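You operate a simulated robot arm through the tools that you are given. There is no shell and no other tool.

You run a simulated robot arm. Do the job below in one go: nothing can be reset, and whatever is moved stays where it is left.

TASK
Wipe the glue off the yellow press bed with the green felt block.
Fine: bed in again, block back in its place; the yellow block stays. What is to be rubbed or washed off counts as gone when no trace of it is left.
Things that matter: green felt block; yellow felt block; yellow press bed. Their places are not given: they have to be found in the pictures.

It is judged by the outcome, as a careful person would: the job done as asked, and still so three seconds after it is handed in. It fails if anything else is knocked over, pushed out of place, dropped, spilled or broken.

THE ROBOT
A 7-joint arm with a two-finger parallel gripper, fixed in place. Base frame: the origin is at the foot of the arm, x ahead of it, y to its left, z up; the work surface is at about z = 0.7. Lengths are in m, angles in degrees, forces in N, time in s.
With the tool pointing down near the work surface it reaches from about 0.16 to 0.74 m from the base axis. Its first joint turns from -166.0 to 166.0 degrees. Payload 1.57 kg.
Tool frame: the origin (TCP) lies between the finger pads and is the grasp point; the fingertips stand 0.03 m ahead of it; z points along the fingers, y is the line along which they close. Largest opening 0.11 m; finger width 0.024, thickness 0.012; the body of the gripper, 0.048 by 0.112 m, starts 0.078 m behind the TCP.
Orientation is that of the tool frame in the base frame, as [roll, pitch, yaw] about the fixed x, y, z axes, in that order (R = Rz(yaw) Ry(pitch) Rx(roll)). With the fingers straight down and closing along the base's y, the tool's x points along the base's -x, its y along +y and its z along -z.

THE INTERFACE
- The arm moves only by the tool step_arm. Its argument "steps" is a list of rows, each a list of 3 entries, a list of its own where there are three numbers: the turn, a rotation vector about the tool's x, y, z in degrees, then the shift along the tool's x, y, z in mm, then the closure in counts, from 0 (fully open) to 255 (shut). In form: [[[ax, ay, az], [dx, dy, dz], grip], ...]. A call has 1 to 20 rows; each row is the pose to reach, as a shift and turn from the pose commanded when the call began, along the tool's axes at that moment. Rows are played at 5 a second. More than 0.05 m and 8.6 degrees between two rows, or a gripper value outside its range, and nothing of the call is played. Where a pose cannot be reached the arm comes as near as it can. A force on the tool above 70 N (or 10 N above the force at the start of the call, whichever is more), or a blocked arm, ends the call early, and 0.2 s more pass. Each finger travels about 0.045 m/s and halts on what it meets, pressing with about 40 N; the grip force reading is that of the motor and also rises with nothing between the fingers. The clock runs only during rows and for 0.2 s after the last one: add rows that repeat a pose to give the fingers time. It gives the time, the measured TCP pose, the force on the tool (base axes), the opening and the grip force at its end, in the units of the frame above (readings bear some noise), with the torque about the TCP (base axes, N m) and any sound that the robot's microphone picked up, and new pictures: "pictures" is both (left out), scene, wrist or none.
- Cameras (640 x 400 px; columns grow to the right, rows downward): "scene" is fixed at [0.3993, 0.499, 1.4804]; the picture's right is [-0.99, 0.15, 0.00], its down [0.08, 0.55, -0.83] and it looks along [-0.12, -0.82, -0.55] (base axes); focal length 370 px, centre (320, 200). "wrist" rides on the gripper at [0.07, 0.016, -0.141] in the tool frame; the picture's right is [-0.23, 0.97, 0.00], its down [-0.85, -0.20, -0.48] and it looks along [-0.47, -0.11, 0.88] (tool axes); focal length 222 px, centre (320, 200).
- lift_body(by): slides the trunk up (or, below 0, down) by that many m; the arm rides with it, the base frame stays. It gives what a move gives, with no picture.
- locate(camera, pixels): for up to 12 pixels [column, row] of the newest picture of that camera ("zoom" is the newest enlarged one), the place [x, y, z] in the base frame of the surface seen there, good to about 0.003 m. No time passes.
- enlarge(camera, box): a new picture of the part [left, top, right, bottom] of that camera's present view, enlarged. No time passes.
- hand_in(): hands the job in; it is judged then, once.

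Unless the task says otherwise, let go and move clear before handing in.

The tools are called after "Call:" as name(argument=value, ...) on one line, values as JSON. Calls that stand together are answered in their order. step_arm: Moves the arm, as the interface text tells. Its arguments: {"type":"object","properties":{"steps":{"type":"array"},"pictures":{"type":"string","enum":["both","scene","wrist","none"]}},"required":["steps"]} The other tools are called the same way: lift_body (by) slides the trunk up or down; locate (camera, pixels) gives the place of the surface under pixels of a picture; enlarge (camera, box) takes an enlarged picture of a part of a camera's view; hand_in () hands the job in.

At the start:

```text
time_s: 0.0
tool_pos: [0.0791, -0.3723, 0.9914]
tool_rot: [180.0, 0.0, -180.0]
ft_force: [0.2, 0.2, 0.0]
wrist_torque: [0.02, -0.01, -0.01]
grip_width: 0.11
gripper_force: 0.1
trunk travel left (down, up): [-0.525, 0.065]
```

scene: 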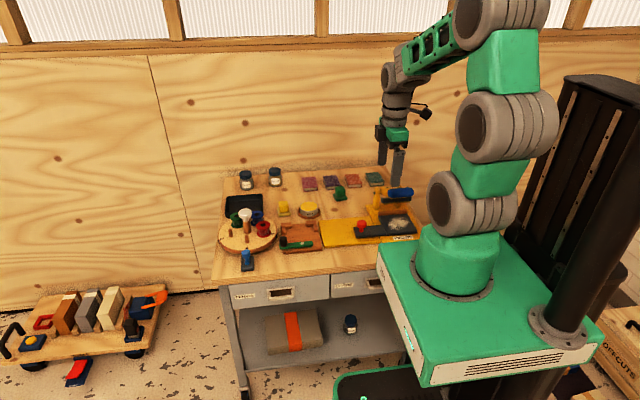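
wrist: 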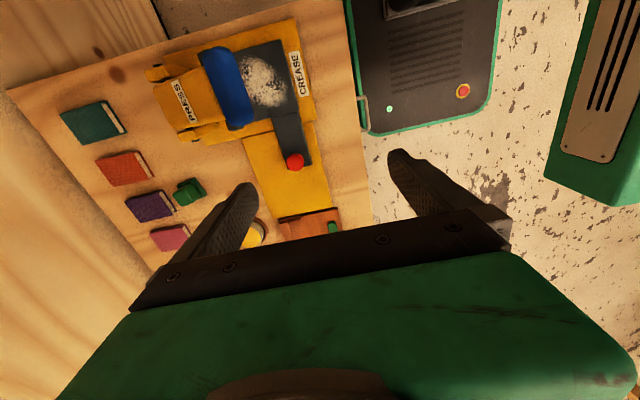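

The scene shows a bench with a yellow press around (385,220) that has a whitish patch near (398,224), a green thing at (340,193) and a yellow thing at (283,209). I'll enlarge both views before moving anything.

Call:
enlarge(camera="scene", box=[210, 160, 430, 300])

Call:
enlarge(camera="wrist", box=[40, 0, 380, 240])

```text
2.86 times, centred on (320, 230) of scene
```

zoom: 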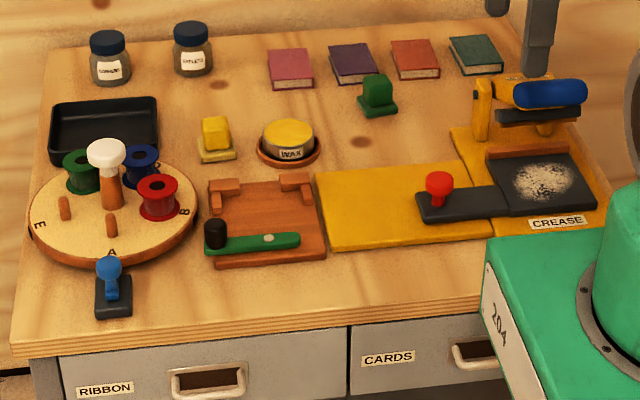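

```text
1.67 times, centred on (210, 120) of wrist
```

zoom: 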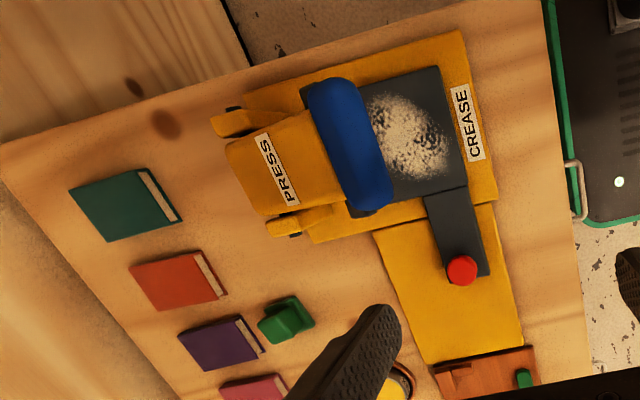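

The dark plate at zoom (410,140) carries the glue, and it has a red-knobbed tongue at zoom (462,270) lying on a yellow apron. That looks like a bed that slides out along the apron. I'll locate these points in the newest zoom, which is the wrist view.

Call:
locate(camera="zoom", pixels=[[462, 268], [440, 70], [465, 185], [380, 195], [405, 135], [350, 140], [428, 200], [488, 275], [500, 195], [375, 235], [525, 345], [428, 362]])

Call:
locate(camera="scene", pixels=[[340, 190], [341, 198], [283, 206], [283, 213], [361, 225], [398, 224], [400, 193], [375, 215], [320, 240], [378, 241], [310, 209], [394, 237]])

```text
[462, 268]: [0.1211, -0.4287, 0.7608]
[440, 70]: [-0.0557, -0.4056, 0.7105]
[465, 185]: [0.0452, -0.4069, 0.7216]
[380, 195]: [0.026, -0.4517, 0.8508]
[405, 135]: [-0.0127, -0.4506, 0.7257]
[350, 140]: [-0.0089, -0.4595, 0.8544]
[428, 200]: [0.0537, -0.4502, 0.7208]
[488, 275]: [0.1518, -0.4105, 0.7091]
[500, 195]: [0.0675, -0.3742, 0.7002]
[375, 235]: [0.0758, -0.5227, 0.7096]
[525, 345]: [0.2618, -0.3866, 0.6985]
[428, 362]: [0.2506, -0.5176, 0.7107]
```

```text
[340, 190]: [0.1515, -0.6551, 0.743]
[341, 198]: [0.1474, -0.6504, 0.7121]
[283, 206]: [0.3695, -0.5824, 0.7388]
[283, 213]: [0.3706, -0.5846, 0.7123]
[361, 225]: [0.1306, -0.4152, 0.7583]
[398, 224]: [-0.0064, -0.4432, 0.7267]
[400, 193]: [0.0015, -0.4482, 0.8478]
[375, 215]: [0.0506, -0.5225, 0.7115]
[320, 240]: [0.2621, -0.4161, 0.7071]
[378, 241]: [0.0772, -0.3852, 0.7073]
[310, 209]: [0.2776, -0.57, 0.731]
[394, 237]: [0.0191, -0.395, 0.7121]
```

The glued plate spans about x −0.055..0.046 at z≈0.726, and the red knob is near (0.127,−0.425,0.755). The green block is near (0.15,−0.652) and the yellow one near (0.37,−0.583). I'll take closer views of the green block and the press.

Call:
enlarge(camera="scene", box=[310, 170, 390, 220])

Call:
enlarge(camera="scene", box=[340, 180, 436, 240])

Call:
enlarge(camera="wrist", box=[150, 150, 246, 210])

```text
8.00 times, centred on (350, 195) of scene
```

zoom: 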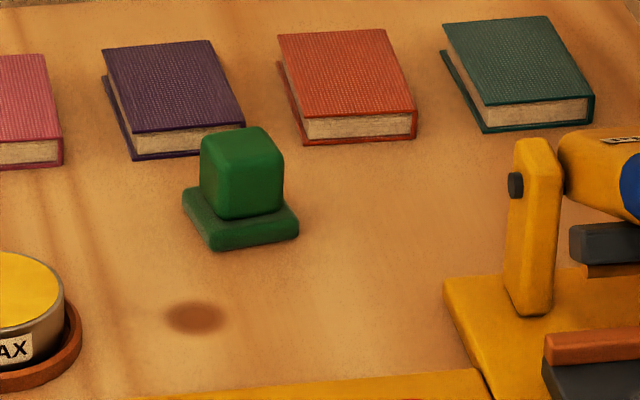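

```text
6.67 times, centred on (388, 210) of scene
```

zoom: 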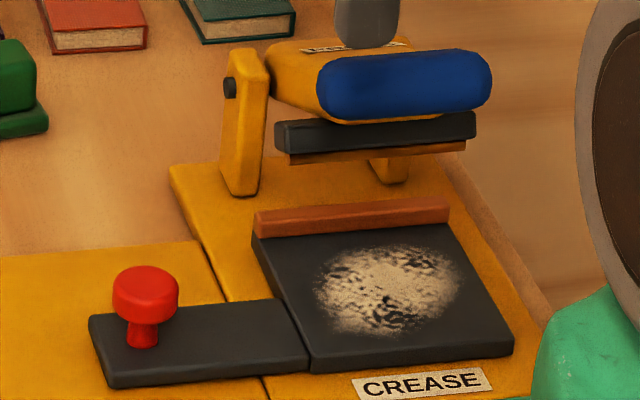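

```text
6.67 times, centred on (198, 180) of wrist
```

zoom: 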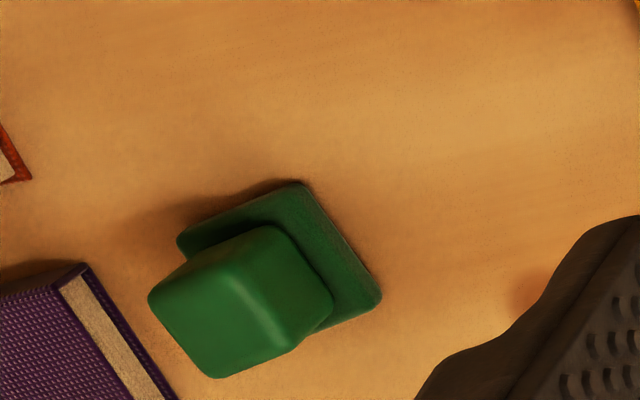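

The block is a felt base with a square knob on top, and the press platen hangs over the bed with its lever up. Next I'll measure the block and bed precisely.

Call:
enlarge(camera="scene", box=[310, 170, 390, 220])

Call:
locate(camera="zoom", pixels=[[205, 145], [270, 138], [282, 160], [282, 208], [218, 215], [202, 190], [186, 205], [212, 248], [297, 232], [240, 145], [245, 190], [220, 175]])

Call:
locate(camera="wrist", pixels=[[176, 195], [180, 199], [190, 205], [183, 190], [193, 177], [206, 195], [247, 95], [254, 75], [280, 80], [262, 57], [283, 98], [265, 106]])

```text
8.00 times, centred on (350, 195) of scene
```

zoom: 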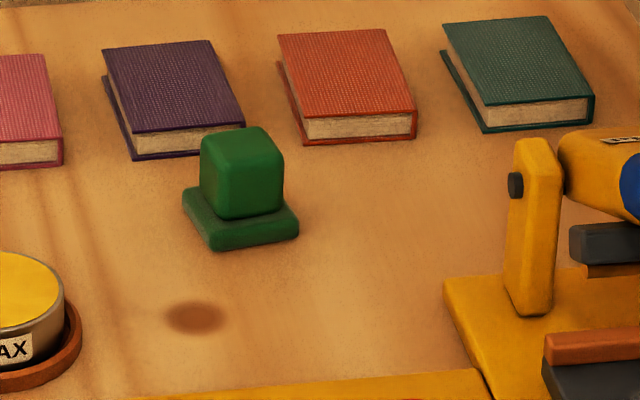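

```text
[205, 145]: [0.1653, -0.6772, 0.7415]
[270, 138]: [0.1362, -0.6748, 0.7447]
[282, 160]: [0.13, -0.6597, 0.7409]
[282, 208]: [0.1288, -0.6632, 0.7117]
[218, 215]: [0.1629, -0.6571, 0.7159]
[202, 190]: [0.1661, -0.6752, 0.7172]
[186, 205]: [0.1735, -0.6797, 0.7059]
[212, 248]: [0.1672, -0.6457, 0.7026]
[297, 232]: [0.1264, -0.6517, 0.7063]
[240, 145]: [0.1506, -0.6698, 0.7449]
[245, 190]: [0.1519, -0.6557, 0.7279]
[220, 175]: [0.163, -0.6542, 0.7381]
```

```text
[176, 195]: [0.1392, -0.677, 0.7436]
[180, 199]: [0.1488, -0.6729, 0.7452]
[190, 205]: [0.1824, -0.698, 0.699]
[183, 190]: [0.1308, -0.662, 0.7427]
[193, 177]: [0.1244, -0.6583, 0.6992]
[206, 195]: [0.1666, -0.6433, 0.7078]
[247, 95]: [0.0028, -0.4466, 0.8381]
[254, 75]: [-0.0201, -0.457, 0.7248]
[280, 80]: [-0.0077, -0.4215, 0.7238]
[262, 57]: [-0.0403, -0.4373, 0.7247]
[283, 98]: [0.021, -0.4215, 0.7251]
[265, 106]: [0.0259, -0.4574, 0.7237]
```

The knob on the block is about 35 mm square, turned roughly 10°, with its top at z≈0.745 and the felt flange at ≈0.713. I'll first move above the red bed knob (about 0.127,−0.428) for a closer look, staying higher than the press handle.

Call:
step_arm(steps=[[[0, 0, 0], [-12, -14, 15], 0], [[0, 0, 0], [-24, -28, 30], 0], [[0, 0, 0], [-36, -42, 45], 0], [[0, 0, 0], [-48, -56, 60], 0], [[0, 0, 0], [-48, -56, 75], 0], [[0, 0, 0], [-48, -56, 75], 0]], pictures="both")

```text
time_s: 1.4
tool_pos: [0.1252, -0.4285, 0.9153]
tool_rot: [-180.0, -0.1, -180.0]
ft_force: [-0.2, 0.6, -1.1]
wrist_torque: [0.02, 0.0, -0.01]
grip_width: 0.1101
gripper_force: 0.1
trunk travel left (down, up): [-0.525, 0.065]
```

scene: 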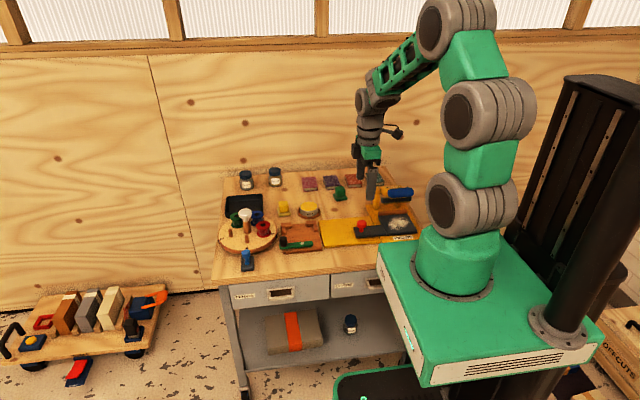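
wrist: 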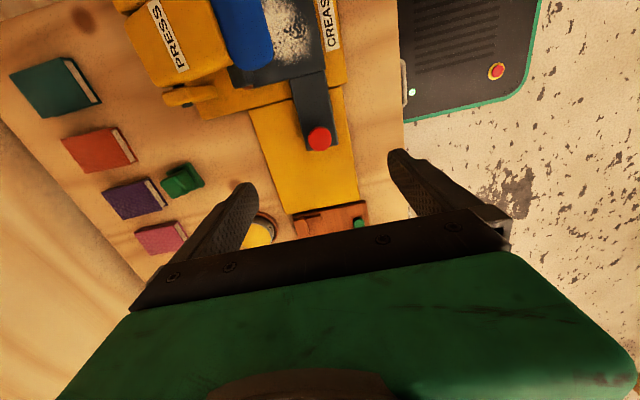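

Call:
enlarge(camera="wrist", box=[230, 60, 390, 160])

Call:
locate(camera="zoom", pixels=[[360, 315], [320, 315], [400, 315], [360, 275], [362, 355], [305, 370], [330, 380], [250, 110], [380, 100], [370, 50]])

Call:
enlarge(camera="scene", box=[340, 205, 388, 235])

```text
4.00 times, centred on (310, 110) of wrist
```

zoom: 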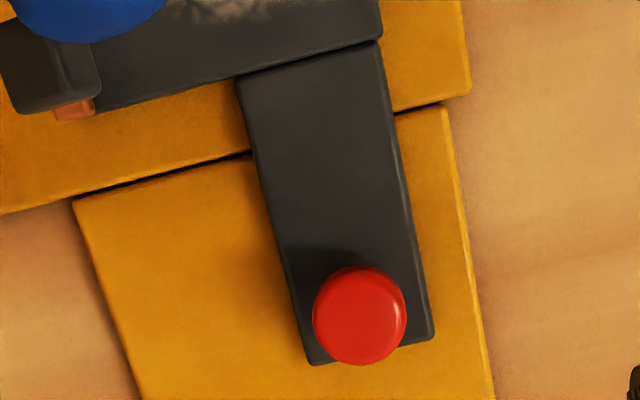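

```text
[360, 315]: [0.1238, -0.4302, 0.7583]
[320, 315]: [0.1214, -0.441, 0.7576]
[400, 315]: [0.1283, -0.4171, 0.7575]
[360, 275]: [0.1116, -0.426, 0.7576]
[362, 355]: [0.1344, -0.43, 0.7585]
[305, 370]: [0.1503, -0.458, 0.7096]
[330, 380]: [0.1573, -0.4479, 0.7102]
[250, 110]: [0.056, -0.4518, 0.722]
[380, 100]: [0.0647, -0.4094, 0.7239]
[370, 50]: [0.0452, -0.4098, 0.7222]
```

```text
13.33 times, centred on (364, 220) of scene
```

zoom: 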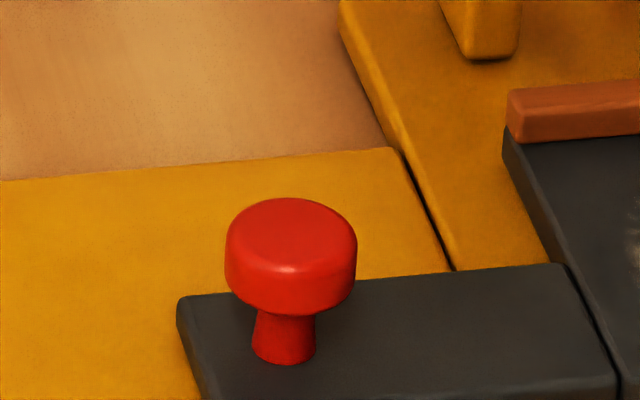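

From above, the knob head is centred at about (0.1235,−0.430), with its top at 0.759 and the tongue top at 0.722. I'll descend over it with open fingers, stopping with the tips just above the tongue, then close.

Call:
step_arm(steps=[[[0, 0, 0], [2, -1.5, 35], 0], [[0, 0, 0], [2, -1.5, 70], 0], [[0, 0, 0], [2, -1.5, 100], 0], [[0, 0, 0], [2, -1.5, 125], 0], [[0, 0, 0], [2, -1.5, 145], 0], [[0, 0, 0], [2, -1.5, 157], 0], [[0, 0, 0], [2, -1.5, 157], 0]], pictures="both")

```text
time_s: 3.0
tool_pos: [0.1229, -0.4294, 0.76]
tool_rot: [179.9, 0.0, 180.0]
ft_force: [0.0, -1.0, 0.0]
wrist_torque: [-0.02, -0.02, 0.04]
grip_width: 0.11
gripper_force: 0.2
trunk travel left (down, up): [-0.525, 0.065]
```

scene: 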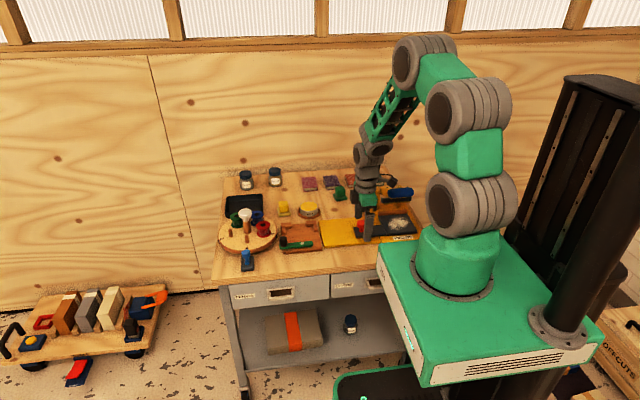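
wrist: 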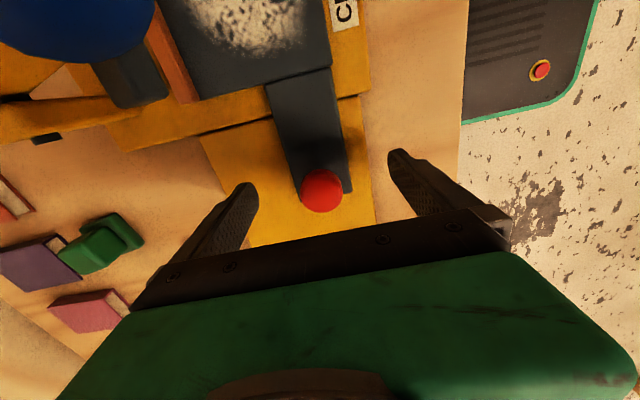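

The TCP is at z=0.760 with the knob centred between the fingers. Next I'll close on it.

Call:
step_arm(steps=[[[0, 0, 0], [0, 0, 1], 120], [[0, 0, 0], [0, 0, 2], 255], [[0, 0, 0], [0, 0, 2], 255], [[0, 0, 0], [0, 0, 2], 255], [[0, 0, 0], [0, 0, 2], 255], [[0, 0, 0], [0, 0, 2], 255], [[0, 0, 0], [0, 0, 2], 255]], pictures="wrist")

```text
time_s: 4.6
tool_pos: [0.123, -0.4291, 0.7571]
tool_rot: [179.9, -0.1, 180.0]
ft_force: [-1.2, 3.3, 0.9]
wrist_torque: [0.03, -0.01, 0.04]
grip_width: 0.0314
gripper_force: 35.6
trunk travel left (down, up): [-0.525, 0.065]
```

wrist: 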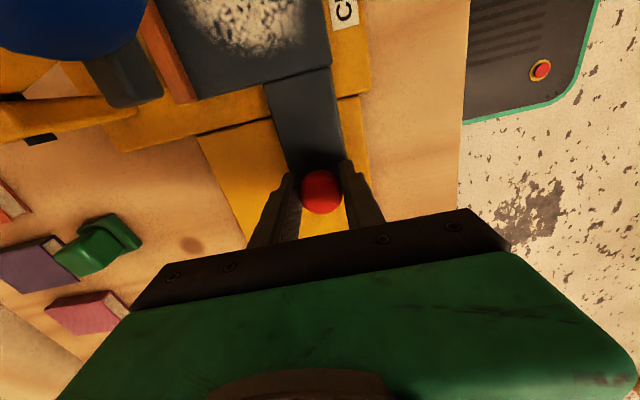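

The fingers have stopped on the knob at 31 mm wide with 36 N. I'll pull the bed slowly toward +x, starting with 30 mm, and watch the force.

Call:
step_arm(steps=[[[0, 0, 0], [-6, 0, 2], 255], [[0, 0, 0], [-12, 0, 2], 255], [[0, 0, 0], [-18, 0, 2], 255], [[0, 0, 0], [-24, 0, 2], 255], [[0, 0, 0], [-30, 0, 2], 255]], pictures="both")

```text
time_s: 5.8
tool_pos: [0.1553, -0.4303, 0.7572]
tool_rot: [-179.9, 0.0, -180.0]
ft_force: [-1.4, 15.8, 28.3]
wrist_torque: [0.14, 0.01, 0.12]
grip_width: 0.0314
gripper_force: 40.4
trunk travel left (down, up): [-0.525, 0.065]
```

scene: 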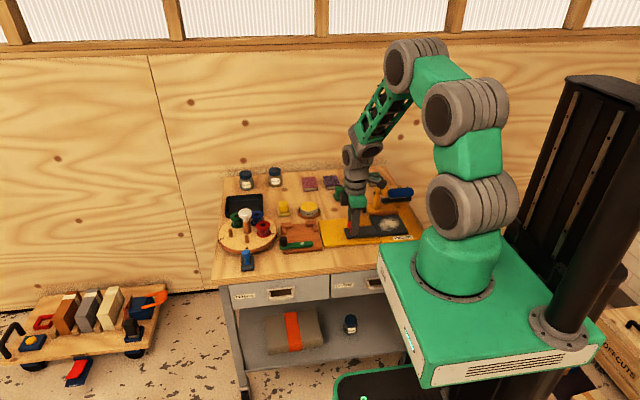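
wrist: 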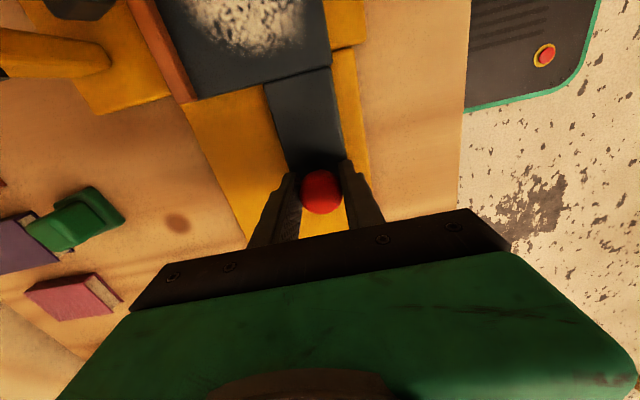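

The bed is sliding with the knob. The small z and y forces come from my extra 2 mm down, so I'll relieve that and keep pulling.

Call:
step_arm(steps=[[[0, 0, 0], [-6, 1, -2], 255], [[0, 0, 0], [-12, 1, -2], 255], [[0, 0, 0], [-18, 1, -2], 255], [[0, 0, 0], [-24, 1, -2], 255], [[0, 0, 0], [-30, 1, -2], 255], [[0, 0, 0], [-36, 1, -2], 255], [[0, 0, 0], [-42, 1, -2], 255]], pictures="both")

```text
time_s: 7.4
tool_pos: [0.195, -0.4287, 0.7581]
tool_rot: [-179.9, 0.0, -180.0]
ft_force: [-2.6, 2.7, 8.0]
wrist_torque: [-0.02, 0.42, -0.11]
grip_width: 0.0314
gripper_force: 39.4
trunk travel left (down, up): [-0.525, 0.065]
```

scene: 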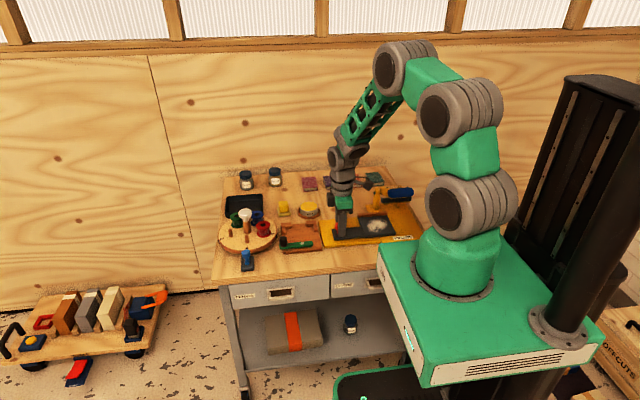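
wrist: 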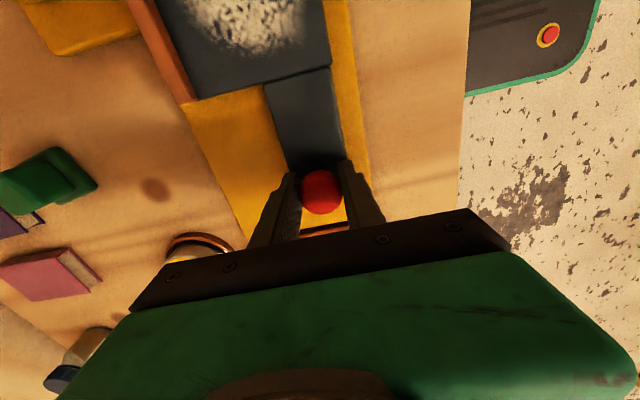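

The bed is out by 72 mm and the forces are low. I'll pull in smaller steps, watching for an end stop.

Call:
step_arm(steps=[[[0, 0, 0], [-5, 0, -0.5], 255], [[0, 0, 0], [-10, 0, -0.5], 255], [[0, 0, 0], [-15, 0, -0.5], 255], [[0, 0, 0], [-20, 0, -0.5], 255], [[0, 0, 0], [-25, 0, -0.5], 255], [[0, 0, 0], [-25, 0, -0.5], 255]], pictures="both")

```text
time_s: 8.8
tool_pos: [0.2202, -0.428, 0.7583]
tool_rot: [179.9, -0.2, 180.0]
ft_force: [-2.3, -1.6, -16.9]
wrist_torque: [-0.05, 0.29, -0.09]
grip_width: 0.0315
gripper_force: 40.1
trunk travel left (down, up): [-0.525, 0.065]
```

scene: 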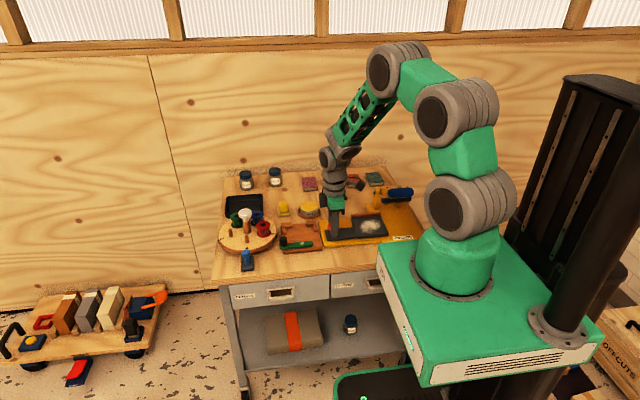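
wrist: 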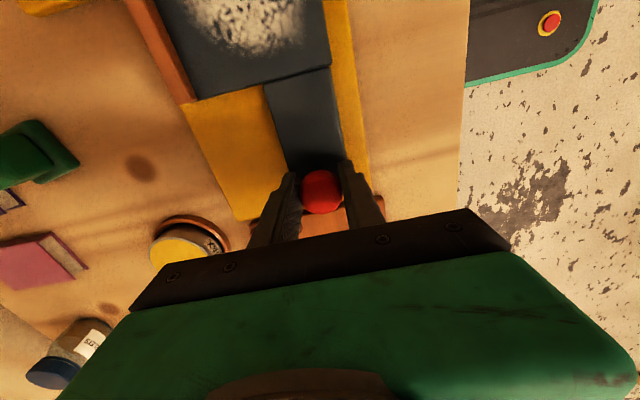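

The bed is now out about 97 mm with no hard stop yet. I'll check the tongue's end against the apron end and the brown fixture, and the glue's clearance from the press head.

Call:
enlarge(camera="scene", box=[300, 180, 428, 260])

Call:
locate(camera="zoom", pixels=[[138, 262], [130, 288], [140, 300], [110, 300], [285, 270], [435, 265], [400, 175], [275, 190], [305, 220], [400, 235], [350, 225], [505, 60]])

Call:
locate(camera="wrist", pixels=[[330, 65], [197, 97], [190, 0], [300, 20], [243, 20], [265, 50], [220, 40], [205, 10], [180, 60], [320, 190], [290, 5], [300, 40]])

```text
5.00 times, centred on (364, 220) of scene
```

zoom: 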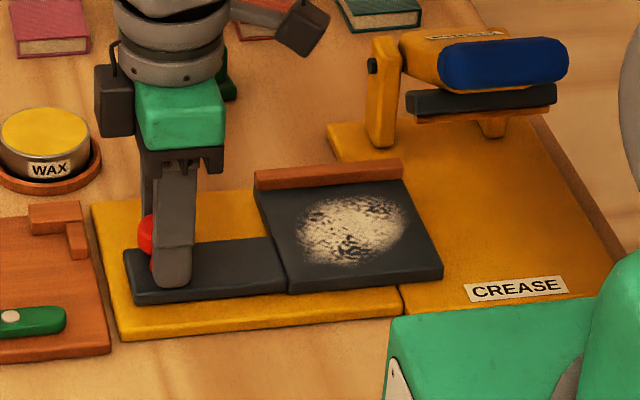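

```text
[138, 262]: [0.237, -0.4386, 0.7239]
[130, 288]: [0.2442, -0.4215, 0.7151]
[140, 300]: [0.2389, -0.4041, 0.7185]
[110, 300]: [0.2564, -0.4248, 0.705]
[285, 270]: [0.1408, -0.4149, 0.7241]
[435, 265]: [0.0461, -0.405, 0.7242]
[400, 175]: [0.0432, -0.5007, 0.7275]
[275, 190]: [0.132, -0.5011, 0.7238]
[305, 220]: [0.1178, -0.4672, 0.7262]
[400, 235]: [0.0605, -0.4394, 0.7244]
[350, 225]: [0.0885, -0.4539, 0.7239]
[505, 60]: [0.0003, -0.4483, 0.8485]
```

```text
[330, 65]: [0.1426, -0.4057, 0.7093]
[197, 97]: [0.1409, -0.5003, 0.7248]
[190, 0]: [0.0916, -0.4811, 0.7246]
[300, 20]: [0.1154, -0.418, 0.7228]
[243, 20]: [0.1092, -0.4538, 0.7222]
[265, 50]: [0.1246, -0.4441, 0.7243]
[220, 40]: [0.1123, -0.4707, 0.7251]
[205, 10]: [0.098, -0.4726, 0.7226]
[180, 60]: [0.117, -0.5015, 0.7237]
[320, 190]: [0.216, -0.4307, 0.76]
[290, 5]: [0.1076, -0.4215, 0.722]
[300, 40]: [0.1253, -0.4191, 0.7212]
```

The plate is now out to x 0.043–0.142, with the glue at about x 0.055–0.125, y −0.475..−0.418. I'll locate the nearest ends of the press head and the fixture edge to judge clearances.

Call:
locate(camera="zoom", pixels=[[443, 65], [412, 100], [420, 112], [383, 90], [395, 45], [375, 66], [86, 215], [105, 330], [297, 235], [405, 215], [340, 262], [350, 197]])

Call:
enlarge(camera="scene", box=[346, 205, 394, 245])

```text
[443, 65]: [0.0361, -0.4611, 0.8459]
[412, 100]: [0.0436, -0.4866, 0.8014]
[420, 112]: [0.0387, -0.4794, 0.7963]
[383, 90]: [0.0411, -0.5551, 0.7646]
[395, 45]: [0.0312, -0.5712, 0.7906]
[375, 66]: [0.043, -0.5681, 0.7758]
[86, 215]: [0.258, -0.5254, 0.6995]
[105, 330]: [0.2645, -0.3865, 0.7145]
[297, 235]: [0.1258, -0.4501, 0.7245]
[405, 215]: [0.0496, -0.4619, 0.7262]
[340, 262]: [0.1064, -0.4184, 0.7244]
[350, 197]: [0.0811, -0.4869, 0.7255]
```

```text
10.00 times, centred on (370, 225) of scene
```

zoom: 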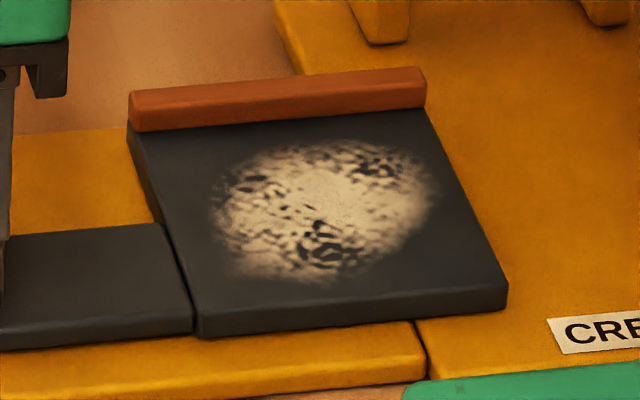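

The glue patch is clearly outlined in this zoom, so I'll locate its boundary and the fence.

Call:
locate(camera="zoom", pixels=[[205, 220], [442, 190], [330, 135], [300, 288], [230, 165], [420, 150], [425, 235], [220, 270], [320, 210], [135, 100], [270, 120], [425, 100]])

```text
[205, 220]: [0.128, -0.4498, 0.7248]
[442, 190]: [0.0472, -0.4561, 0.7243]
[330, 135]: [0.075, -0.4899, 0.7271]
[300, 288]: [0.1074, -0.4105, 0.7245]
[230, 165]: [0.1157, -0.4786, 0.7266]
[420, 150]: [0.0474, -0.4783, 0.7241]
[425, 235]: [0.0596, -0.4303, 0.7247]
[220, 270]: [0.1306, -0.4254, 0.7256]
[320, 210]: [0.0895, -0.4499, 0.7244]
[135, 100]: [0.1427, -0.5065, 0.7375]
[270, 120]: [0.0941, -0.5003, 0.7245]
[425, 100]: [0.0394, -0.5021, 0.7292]
```

The glue reaches x≈0.047, which is close to the press handle's end (x≈0.045). I'll pull the bed about 10 mm further, gently, to leave more room for the gripper body.

Call:
step_arm(steps=[[[0, 0, 0], [-3, 0, 1], 255], [[0, 0, 0], [-6, 0, 1], 255], [[0, 0, 0], [-9, 0, 1], 255], [[0, 0, 0], [-11, 0, 1], 255], [[0, 0, 0], [-11, 0, 1], 255]], pictures="scene")

```text
time_s: 10.0
tool_pos: [0.2327, -0.4284, 0.7576]
tool_rot: [-179.9, 0.1, -180.0]
ft_force: [-1.5, 7.7, 9.8]
wrist_torque: [0.22, 0.2, -0.03]
grip_width: 0.0313
gripper_force: 40.3
trunk travel left (down, up): [-0.525, 0.065]
```

scene: 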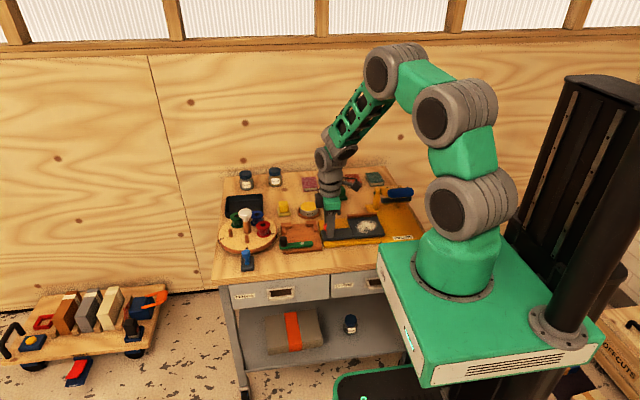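

The bed slid on without a stop, and the knob is now at x≈0.231. I'll check the tongue end against the fixture before releasing.

Call:
enlarge(camera="scene", box=[276, 200, 404, 260])

Call:
locate(camera="scene", pixels=[[324, 237], [322, 237], [320, 235], [318, 233], [321, 244], [382, 232], [366, 218]])

```text
5.00 times, centred on (340, 230) of scene
```

zoom: 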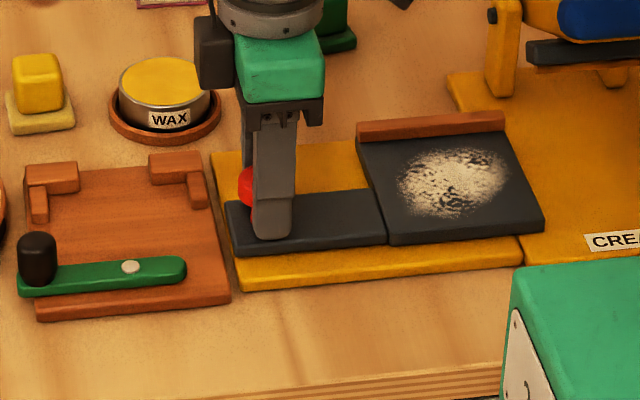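

```text
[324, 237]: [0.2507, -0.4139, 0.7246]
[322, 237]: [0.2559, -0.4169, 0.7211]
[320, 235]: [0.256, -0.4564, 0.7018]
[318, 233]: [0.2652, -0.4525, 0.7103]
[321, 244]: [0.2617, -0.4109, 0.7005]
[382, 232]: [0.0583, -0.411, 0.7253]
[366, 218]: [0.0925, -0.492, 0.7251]
```

The tongue end at x≈0.256 is still on the apron and clear of the fixture. I'll open the fingers and rise straight up.

Call:
step_arm(steps=[[[0, 0, 0], [0, 0, 0], 0], [[0, 0, 0], [0, 0, 0], 0], [[0, 0, 0], [0, 0, 0], 0], [[0, 0, 0], [0, 0, 0], 0], [[0, 0, 0], [0, 0, 0], 0], [[0, 0, 0], [0, 0, -20], 0], [[0, 0, 0], [0, 0, -45], 0], [[0, 0, 0], [0, 0, -75], 0], [[0, 0, 0], [0, 0, -110], 0], [[0, 0, 0], [0, 0, -145], 0], [[0, 0, 0], [0, 0, -145], 0]], pictures="both")

```text
time_s: 12.4
tool_pos: [0.2291, -0.4267, 0.904]
tool_rot: [180.0, 0.0, 180.0]
ft_force: [0.7, -0.2, -0.3]
wrist_torque: [-0.04, -0.01, 0.0]
grip_width: 0.1101
gripper_force: 0.1
trunk travel left (down, up): [-0.525, 0.065]
```

scene: 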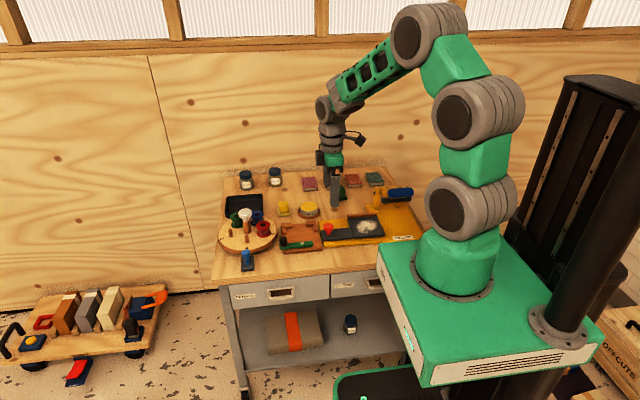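
wrist: 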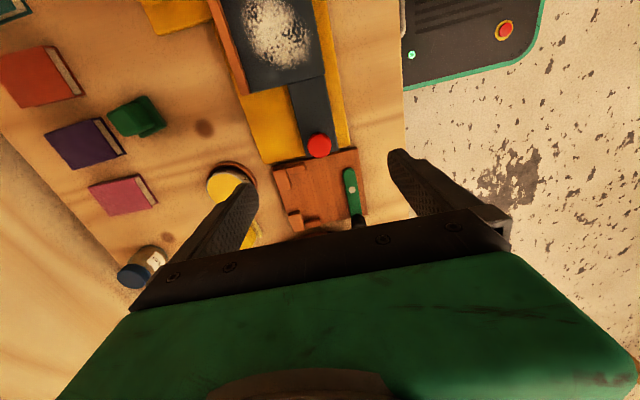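

The bed stayed in place and the fingers are clear. Next I'll move above the green block, around (0.148,−0.670), at z≈0.90 for a top-down look.

Call:
step_arm(steps=[[[0, 0, 0], [10, -30, 0], 0], [[0, 0, 0], [20, -60, 0], 0], [[0, 0, 0], [30, -90, 0], 0], [[0, 0, 0], [40, -120, 0], 0], [[0, 0, 0], [50, -150, 0], 0], [[0, 0, 0], [60, -180, 0], 0], [[0, 0, 0], [70, -210, 0], 0], [[0, 0, 0], [81, -243, 0], 0], [[0, 0, 0], [81, -243, 0], 0]], pictures="both")

```text
time_s: 14.4
tool_pos: [0.1505, -0.6739, 0.8999]
tool_rot: [180.0, 0.0, -180.0]
ft_force: [0.3, 0.9, 0.0]
wrist_torque: [0.01, -0.01, -0.03]
grip_width: 0.1099
gripper_force: 0.0
trunk travel left (down, up): [-0.525, 0.065]
```

scene: 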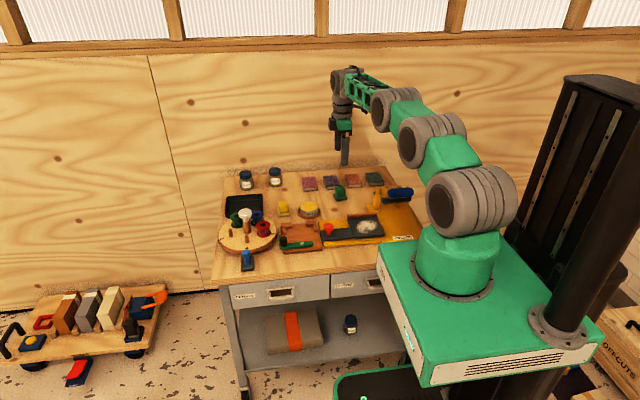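
wrist: 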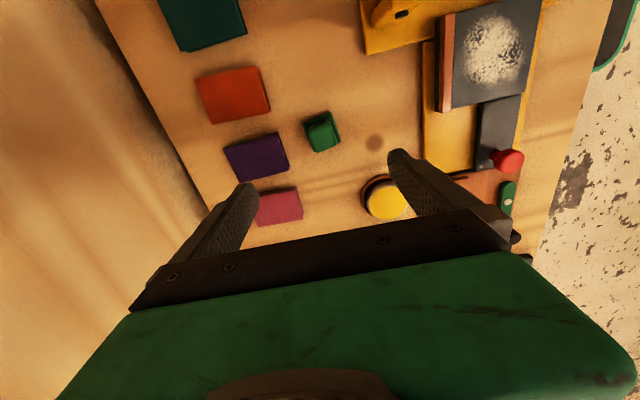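

The block is directly below the TCP at wrist pixel (322,132), and the purple book beside it at (257,156) is close. I'll enlarge and measure to choose an approach that misses the book.

Call:
enlarge(camera="wrist", box=[282, 100, 362, 160])

Call:
locate(camera="wrist", pixels=[[278, 133], [289, 165], [223, 148], [260, 66], [269, 106], [300, 190], [258, 196]])

```text
6.67 times, centred on (322, 130) of wrist
```

zoom: 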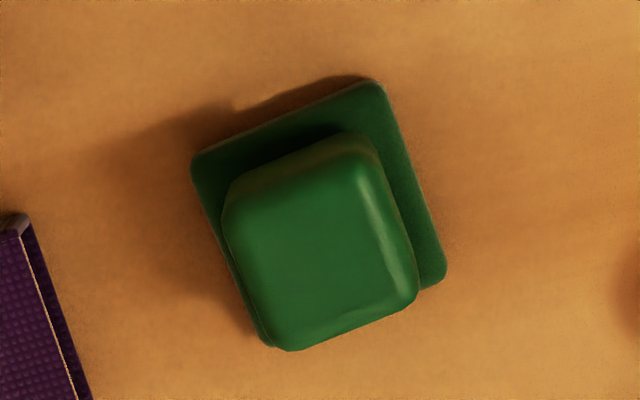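

```text
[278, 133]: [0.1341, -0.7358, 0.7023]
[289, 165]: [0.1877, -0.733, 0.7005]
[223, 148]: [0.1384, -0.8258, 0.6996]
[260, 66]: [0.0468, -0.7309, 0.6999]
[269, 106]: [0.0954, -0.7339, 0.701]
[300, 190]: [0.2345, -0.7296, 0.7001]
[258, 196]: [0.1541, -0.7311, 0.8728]
```

Call:
locate(camera="zoom", pixels=[[245, 195], [355, 150], [405, 290], [290, 335], [320, 245], [197, 165], [378, 88], [438, 275], [265, 335], [210, 190], [410, 200], [10, 230]])

```text
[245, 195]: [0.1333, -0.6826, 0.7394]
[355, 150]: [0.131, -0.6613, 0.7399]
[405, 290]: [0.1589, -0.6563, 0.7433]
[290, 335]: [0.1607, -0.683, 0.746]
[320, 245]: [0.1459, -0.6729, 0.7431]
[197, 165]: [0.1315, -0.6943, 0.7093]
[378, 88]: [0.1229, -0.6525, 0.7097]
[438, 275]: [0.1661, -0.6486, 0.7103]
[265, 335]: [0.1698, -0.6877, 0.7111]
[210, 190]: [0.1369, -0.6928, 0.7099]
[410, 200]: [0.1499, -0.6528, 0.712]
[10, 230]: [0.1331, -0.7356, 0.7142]
```

The felt base is about 43 mm square, centred near (0.147,−0.671) and yawed about +9°. The book edge is at y≈−0.735, so I'll part-close the fingers to about 70 mm, turn 9°, and come down to just above the knob to check alignment.

Call:
step_arm(steps=[[[0, 0, -3], [2, 1, 10], 60], [[0, 0, -6], [4.5, 3, 30], 93], [[0, 0, -9], [4.5, 3, 55], 93], [[0, 0, -9], [4.5, 3, 80], 93], [[0, 0, -9], [4.5, 3, 100], 93], [[0, 0, -9], [4.5, 3, 100], 93]], pictures="both")

```text
time_s: 15.8
tool_pos: [0.1454, -0.6687, 0.8018]
tool_rot: [179.9, -0.1, -171.0]
ft_force: [-0.5, 0.1, 0.7]
wrist_torque: [0.0, 0.01, 0.01]
grip_width: 0.07
gripper_force: 0.1
trunk travel left (down, up): [-0.525, 0.065]
```

scene: 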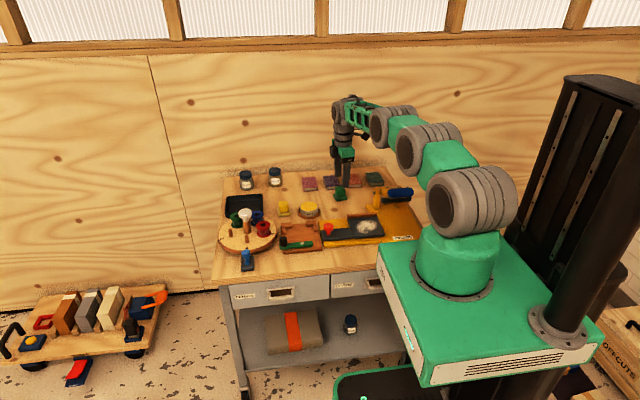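
wrist: 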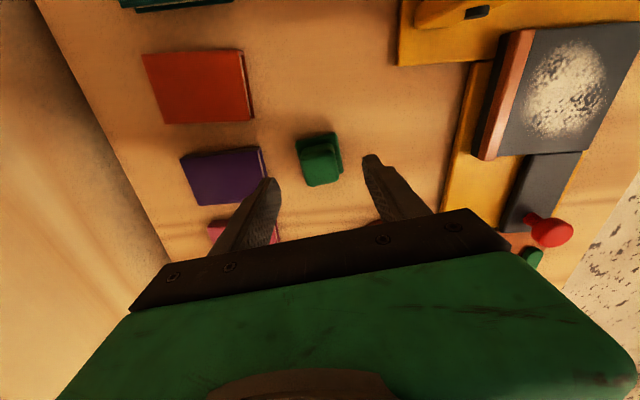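

Call:
enlarge(camera="wrist", box=[240, 110, 400, 210])

Call:
locate(camera="zoom", pixels=[[320, 165], [245, 130], [375, 95], [405, 235], [285, 265], [245, 180], [370, 150], [388, 255], [300, 290], [320, 230], [110, 200]])

```text
4.00 times, centred on (320, 160) of wrist
```

zoom: 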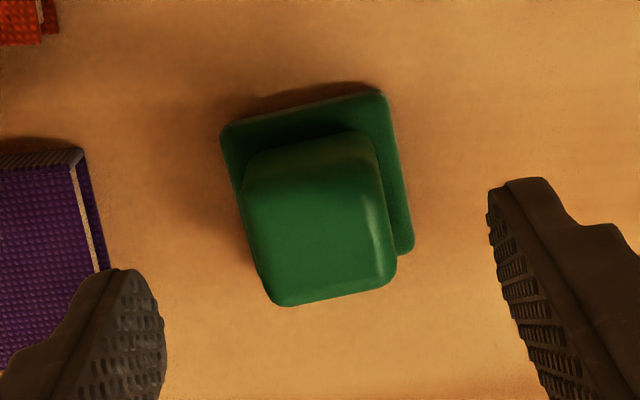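

```text
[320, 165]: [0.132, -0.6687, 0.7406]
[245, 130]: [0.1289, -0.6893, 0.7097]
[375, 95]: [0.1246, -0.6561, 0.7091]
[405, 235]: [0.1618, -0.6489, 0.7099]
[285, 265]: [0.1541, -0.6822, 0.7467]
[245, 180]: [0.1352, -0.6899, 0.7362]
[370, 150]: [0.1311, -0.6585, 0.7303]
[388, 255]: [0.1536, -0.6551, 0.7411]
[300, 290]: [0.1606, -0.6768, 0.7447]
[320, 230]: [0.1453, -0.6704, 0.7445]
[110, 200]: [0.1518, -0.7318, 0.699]
```

The block sits centred between the fingers, aligned to within a couple of degrees, and the book is outside the finger path. I'll go straight down to TCP z≈0.749, with the tips just above the felt flange.

Call:
step_arm(steps=[[[0, 0, 0], [0, -1.5, 15], 93], [[0, 0, 0], [0, -1.5, 30], 93], [[0, 0, 0], [0, -1.5, 42], 93], [[0, 0, 0], [0, -1.5, 52], 93], [[0, 0, 0], [0, -1.5, 52], 93]], pictures="both")

```text
time_s: 17.0
tool_pos: [0.1455, -0.6716, 0.7494]
tool_rot: [-179.9, 0.0, -171.0]
ft_force: [-0.4, -0.2, -0.7]
wrist_torque: [-0.02, 0.04, 0.05]
grip_width: 0.0699
gripper_force: 0.1
trunk travel left (down, up): [-0.525, 0.065]
```

scene: 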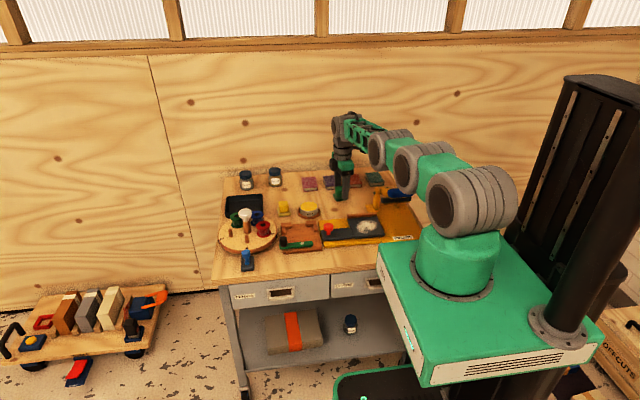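
wrist: 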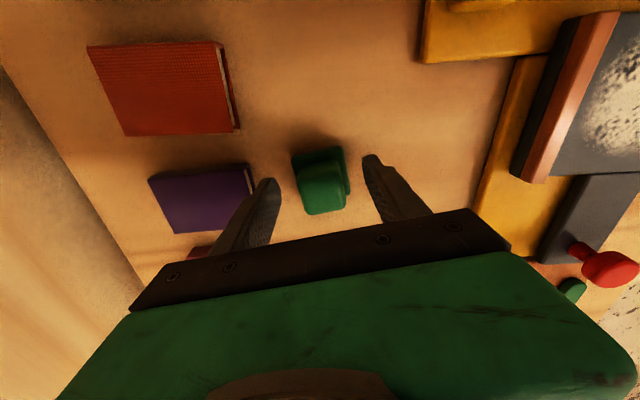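

The TCP is at z=0.749, with the knob between the fingers and no contact force. Next I'll close on it.

Call:
step_arm(steps=[[[0, 0, 0], [0, 0, 0], 160], [[0, 0, 0], [0, 0, 0], 255], [[0, 0, 0], [0, 0, 0], 255], [[0, 0, 0], [0, 0, 0], 255], [[0, 0, 0], [0, 0, 0], 255], [[0, 0, 0], [0, 0, 0], 255]], pictures="both")

```text
time_s: 18.4
tool_pos: [0.1454, -0.6715, 0.7488]
tool_rot: [-179.9, 0.0, -171.0]
ft_force: [-0.4, -0.1, -0.6]
wrist_torque: [-0.03, -0.02, 0.01]
grip_width: 0.0326
gripper_force: 40.0
trunk travel left (down, up): [-0.525, 0.065]
```

scene: 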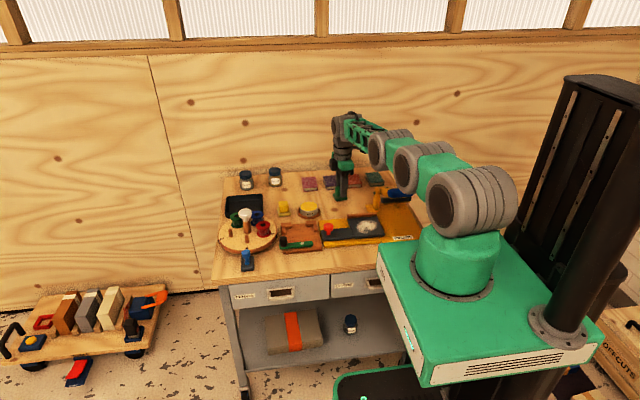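
wrist: 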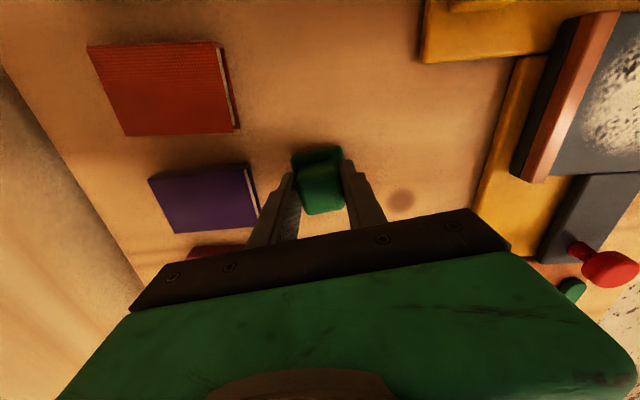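

The fingers hold the knob at 32.6 mm with 40 N. The home pose to return to is TCP (0.1454,−0.6715,0.7488), yaw −171. Next I'll lift 80 mm straight up and check that the block comes along.

Call:
step_arm(steps=[[[0, 0, 0], [0, 0, -10], 255], [[0, 0, 0], [0, 0, -30], 255], [[0, 0, 0], [0, 0, -55], 255], [[0, 0, 0], [0, 0, -80], 255], [[0, 0, 0], [0, 0, -80], 255]], pictures="both")

```text
time_s: 19.6
tool_pos: [0.1456, -0.6688, 0.8292]
tool_rot: [-180.0, 0.0, -171.0]
ft_force: [0.4, 0.1, -0.4]
wrist_torque: [-0.03, 0.01, -0.01]
grip_width: 0.0327
gripper_force: 40.2
trunk travel left (down, up): [-0.525, 0.065]
```

scene: 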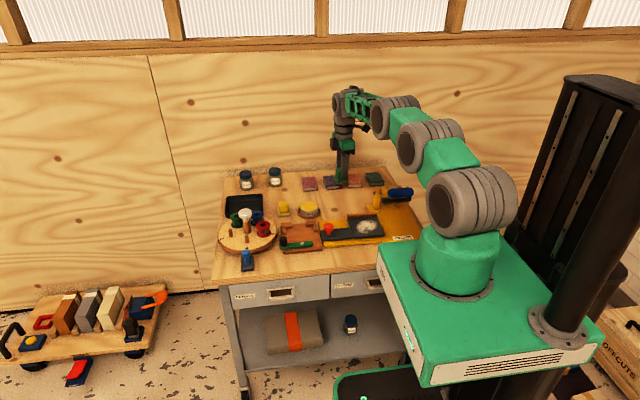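
wrist: 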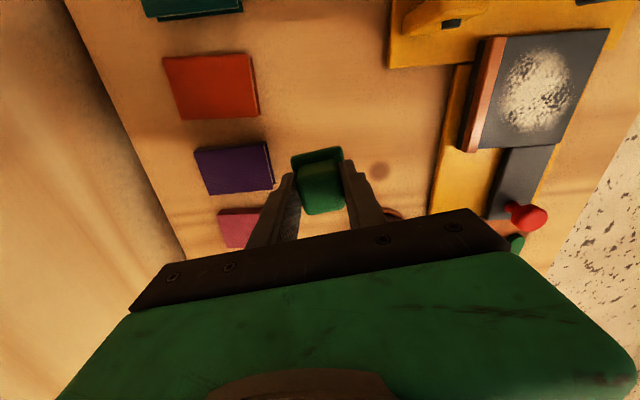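

The block is held and lifted. I'll carry it over the bed to about (0.119,−0.45) at z≈0.83, turning back 9° so the felt squares with the plate.

Call:
step_arm(steps=[[[0, 0, 1], [-1, 28, 0], 255], [[0, 0, 2], [-2, 56, 0], 255], [[0, 0, 3], [-3, 84, 0], 255], [[0, 0, 4.5], [-4, 112, 0], 255], [[0, 0, 6], [-5, 140, 0], 255], [[0, 0, 7], [-6, 168, 0], 255], [[0, 0, 8], [-7, 196, 0], 255], [[0, 0, 9], [-8, 222.8, 0], 255], [[0, 0, 9], [-8, 222.8, 0], 255]], pictures="both")

```text
time_s: 21.6
tool_pos: [0.121, -0.4477, 0.8303]
tool_rot: [-180.0, -0.1, 180.0]
ft_force: [0.0, 0.3, -0.6]
wrist_torque: [-0.03, -0.04, 0.02]
grip_width: 0.0329
gripper_force: 40.0
trunk travel left (down, up): [-0.525, 0.065]
```

scene: 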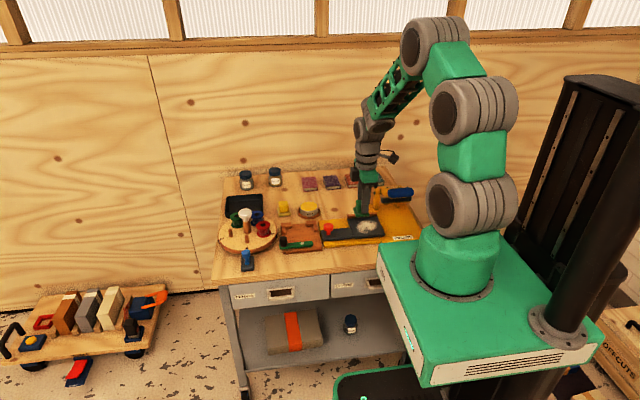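
wrist: 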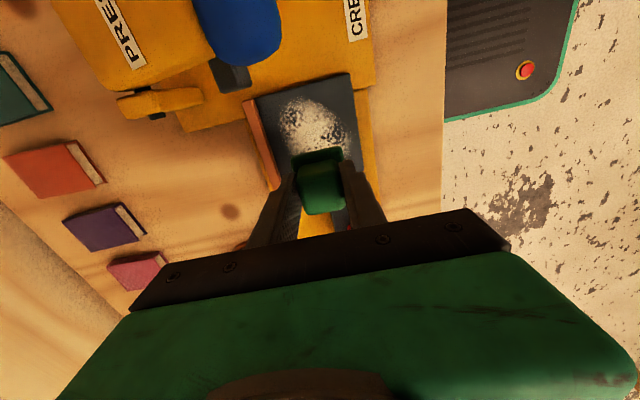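

The block is over the bed, and the glue is visible at wrist (310,120). I'll locate the plate edges and the press head's near side from here.

Call:
enlarge(camera="wrist", box=[190, 20, 390, 170])

Call:
locate(camera="wrist", pixels=[[265, 60], [245, 60], [220, 60], [278, 40], [233, 90], [248, 82], [348, 74], [258, 100], [355, 120], [265, 150], [300, 98], [275, 125]])

```text
2.67 times, centred on (290, 95) of wrist
```

zoom: 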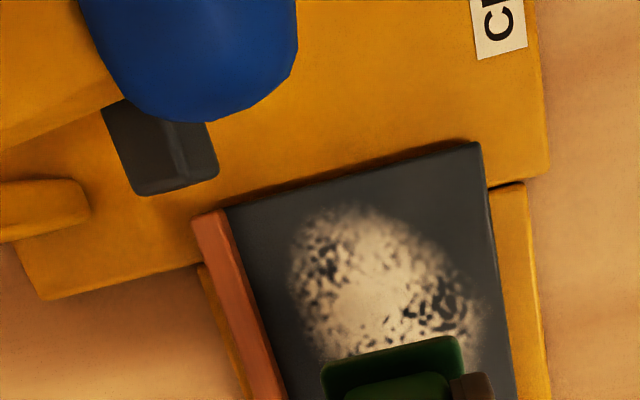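

```text
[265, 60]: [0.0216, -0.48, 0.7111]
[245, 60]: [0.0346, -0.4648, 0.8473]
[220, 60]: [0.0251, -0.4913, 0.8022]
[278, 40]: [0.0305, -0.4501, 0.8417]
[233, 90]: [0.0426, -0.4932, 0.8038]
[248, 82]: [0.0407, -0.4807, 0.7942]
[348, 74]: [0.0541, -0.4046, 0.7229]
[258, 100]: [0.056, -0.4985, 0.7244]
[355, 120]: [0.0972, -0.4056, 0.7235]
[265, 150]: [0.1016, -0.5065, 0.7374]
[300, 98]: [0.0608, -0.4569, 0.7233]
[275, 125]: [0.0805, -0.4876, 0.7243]
```

The plate top is at z≈0.7237, spanning x 0.0545–0.153 and y −0.4985..−0.4045. The press head ends at x≈0.045, so there is room. I'll lower until the felt just reaches the plate, expected near TCP z≈0.7725.

Call:
step_arm(steps=[[[0, 0, 0], [0, 0, 20], 255], [[0, 0, 0], [0, 0, 38], 255], [[0, 0, 0], [0, 0, 48], 255], [[0, 0, 0], [0, 0, 53], 255], [[0, 0, 0], [0, 0, 55], 255], [[0, 0, 0], [0, 0, 56.5], 255], [[0, 0, 0], [0, 0, 57.5], 255]], pictures="scene")

```text
time_s: 23.2
tool_pos: [0.121, -0.4488, 0.7735]
tool_rot: [-179.8, 0.0, -180.0]
ft_force: [-1.2, 3.2, 16.1]
wrist_torque: [0.33, 0.03, 0.0]
grip_width: 0.033
gripper_force: 39.5
trunk travel left (down, up): [-0.525, 0.065]
```

scene: 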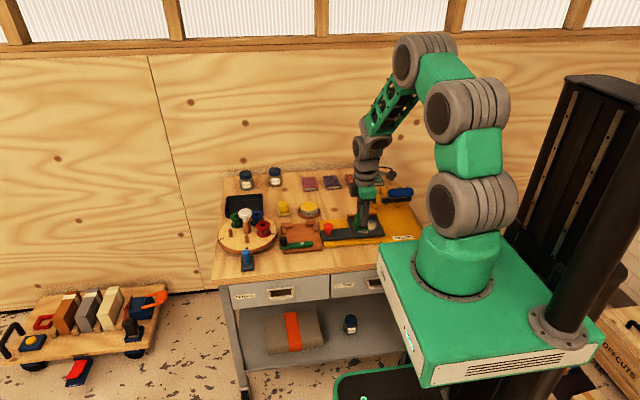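

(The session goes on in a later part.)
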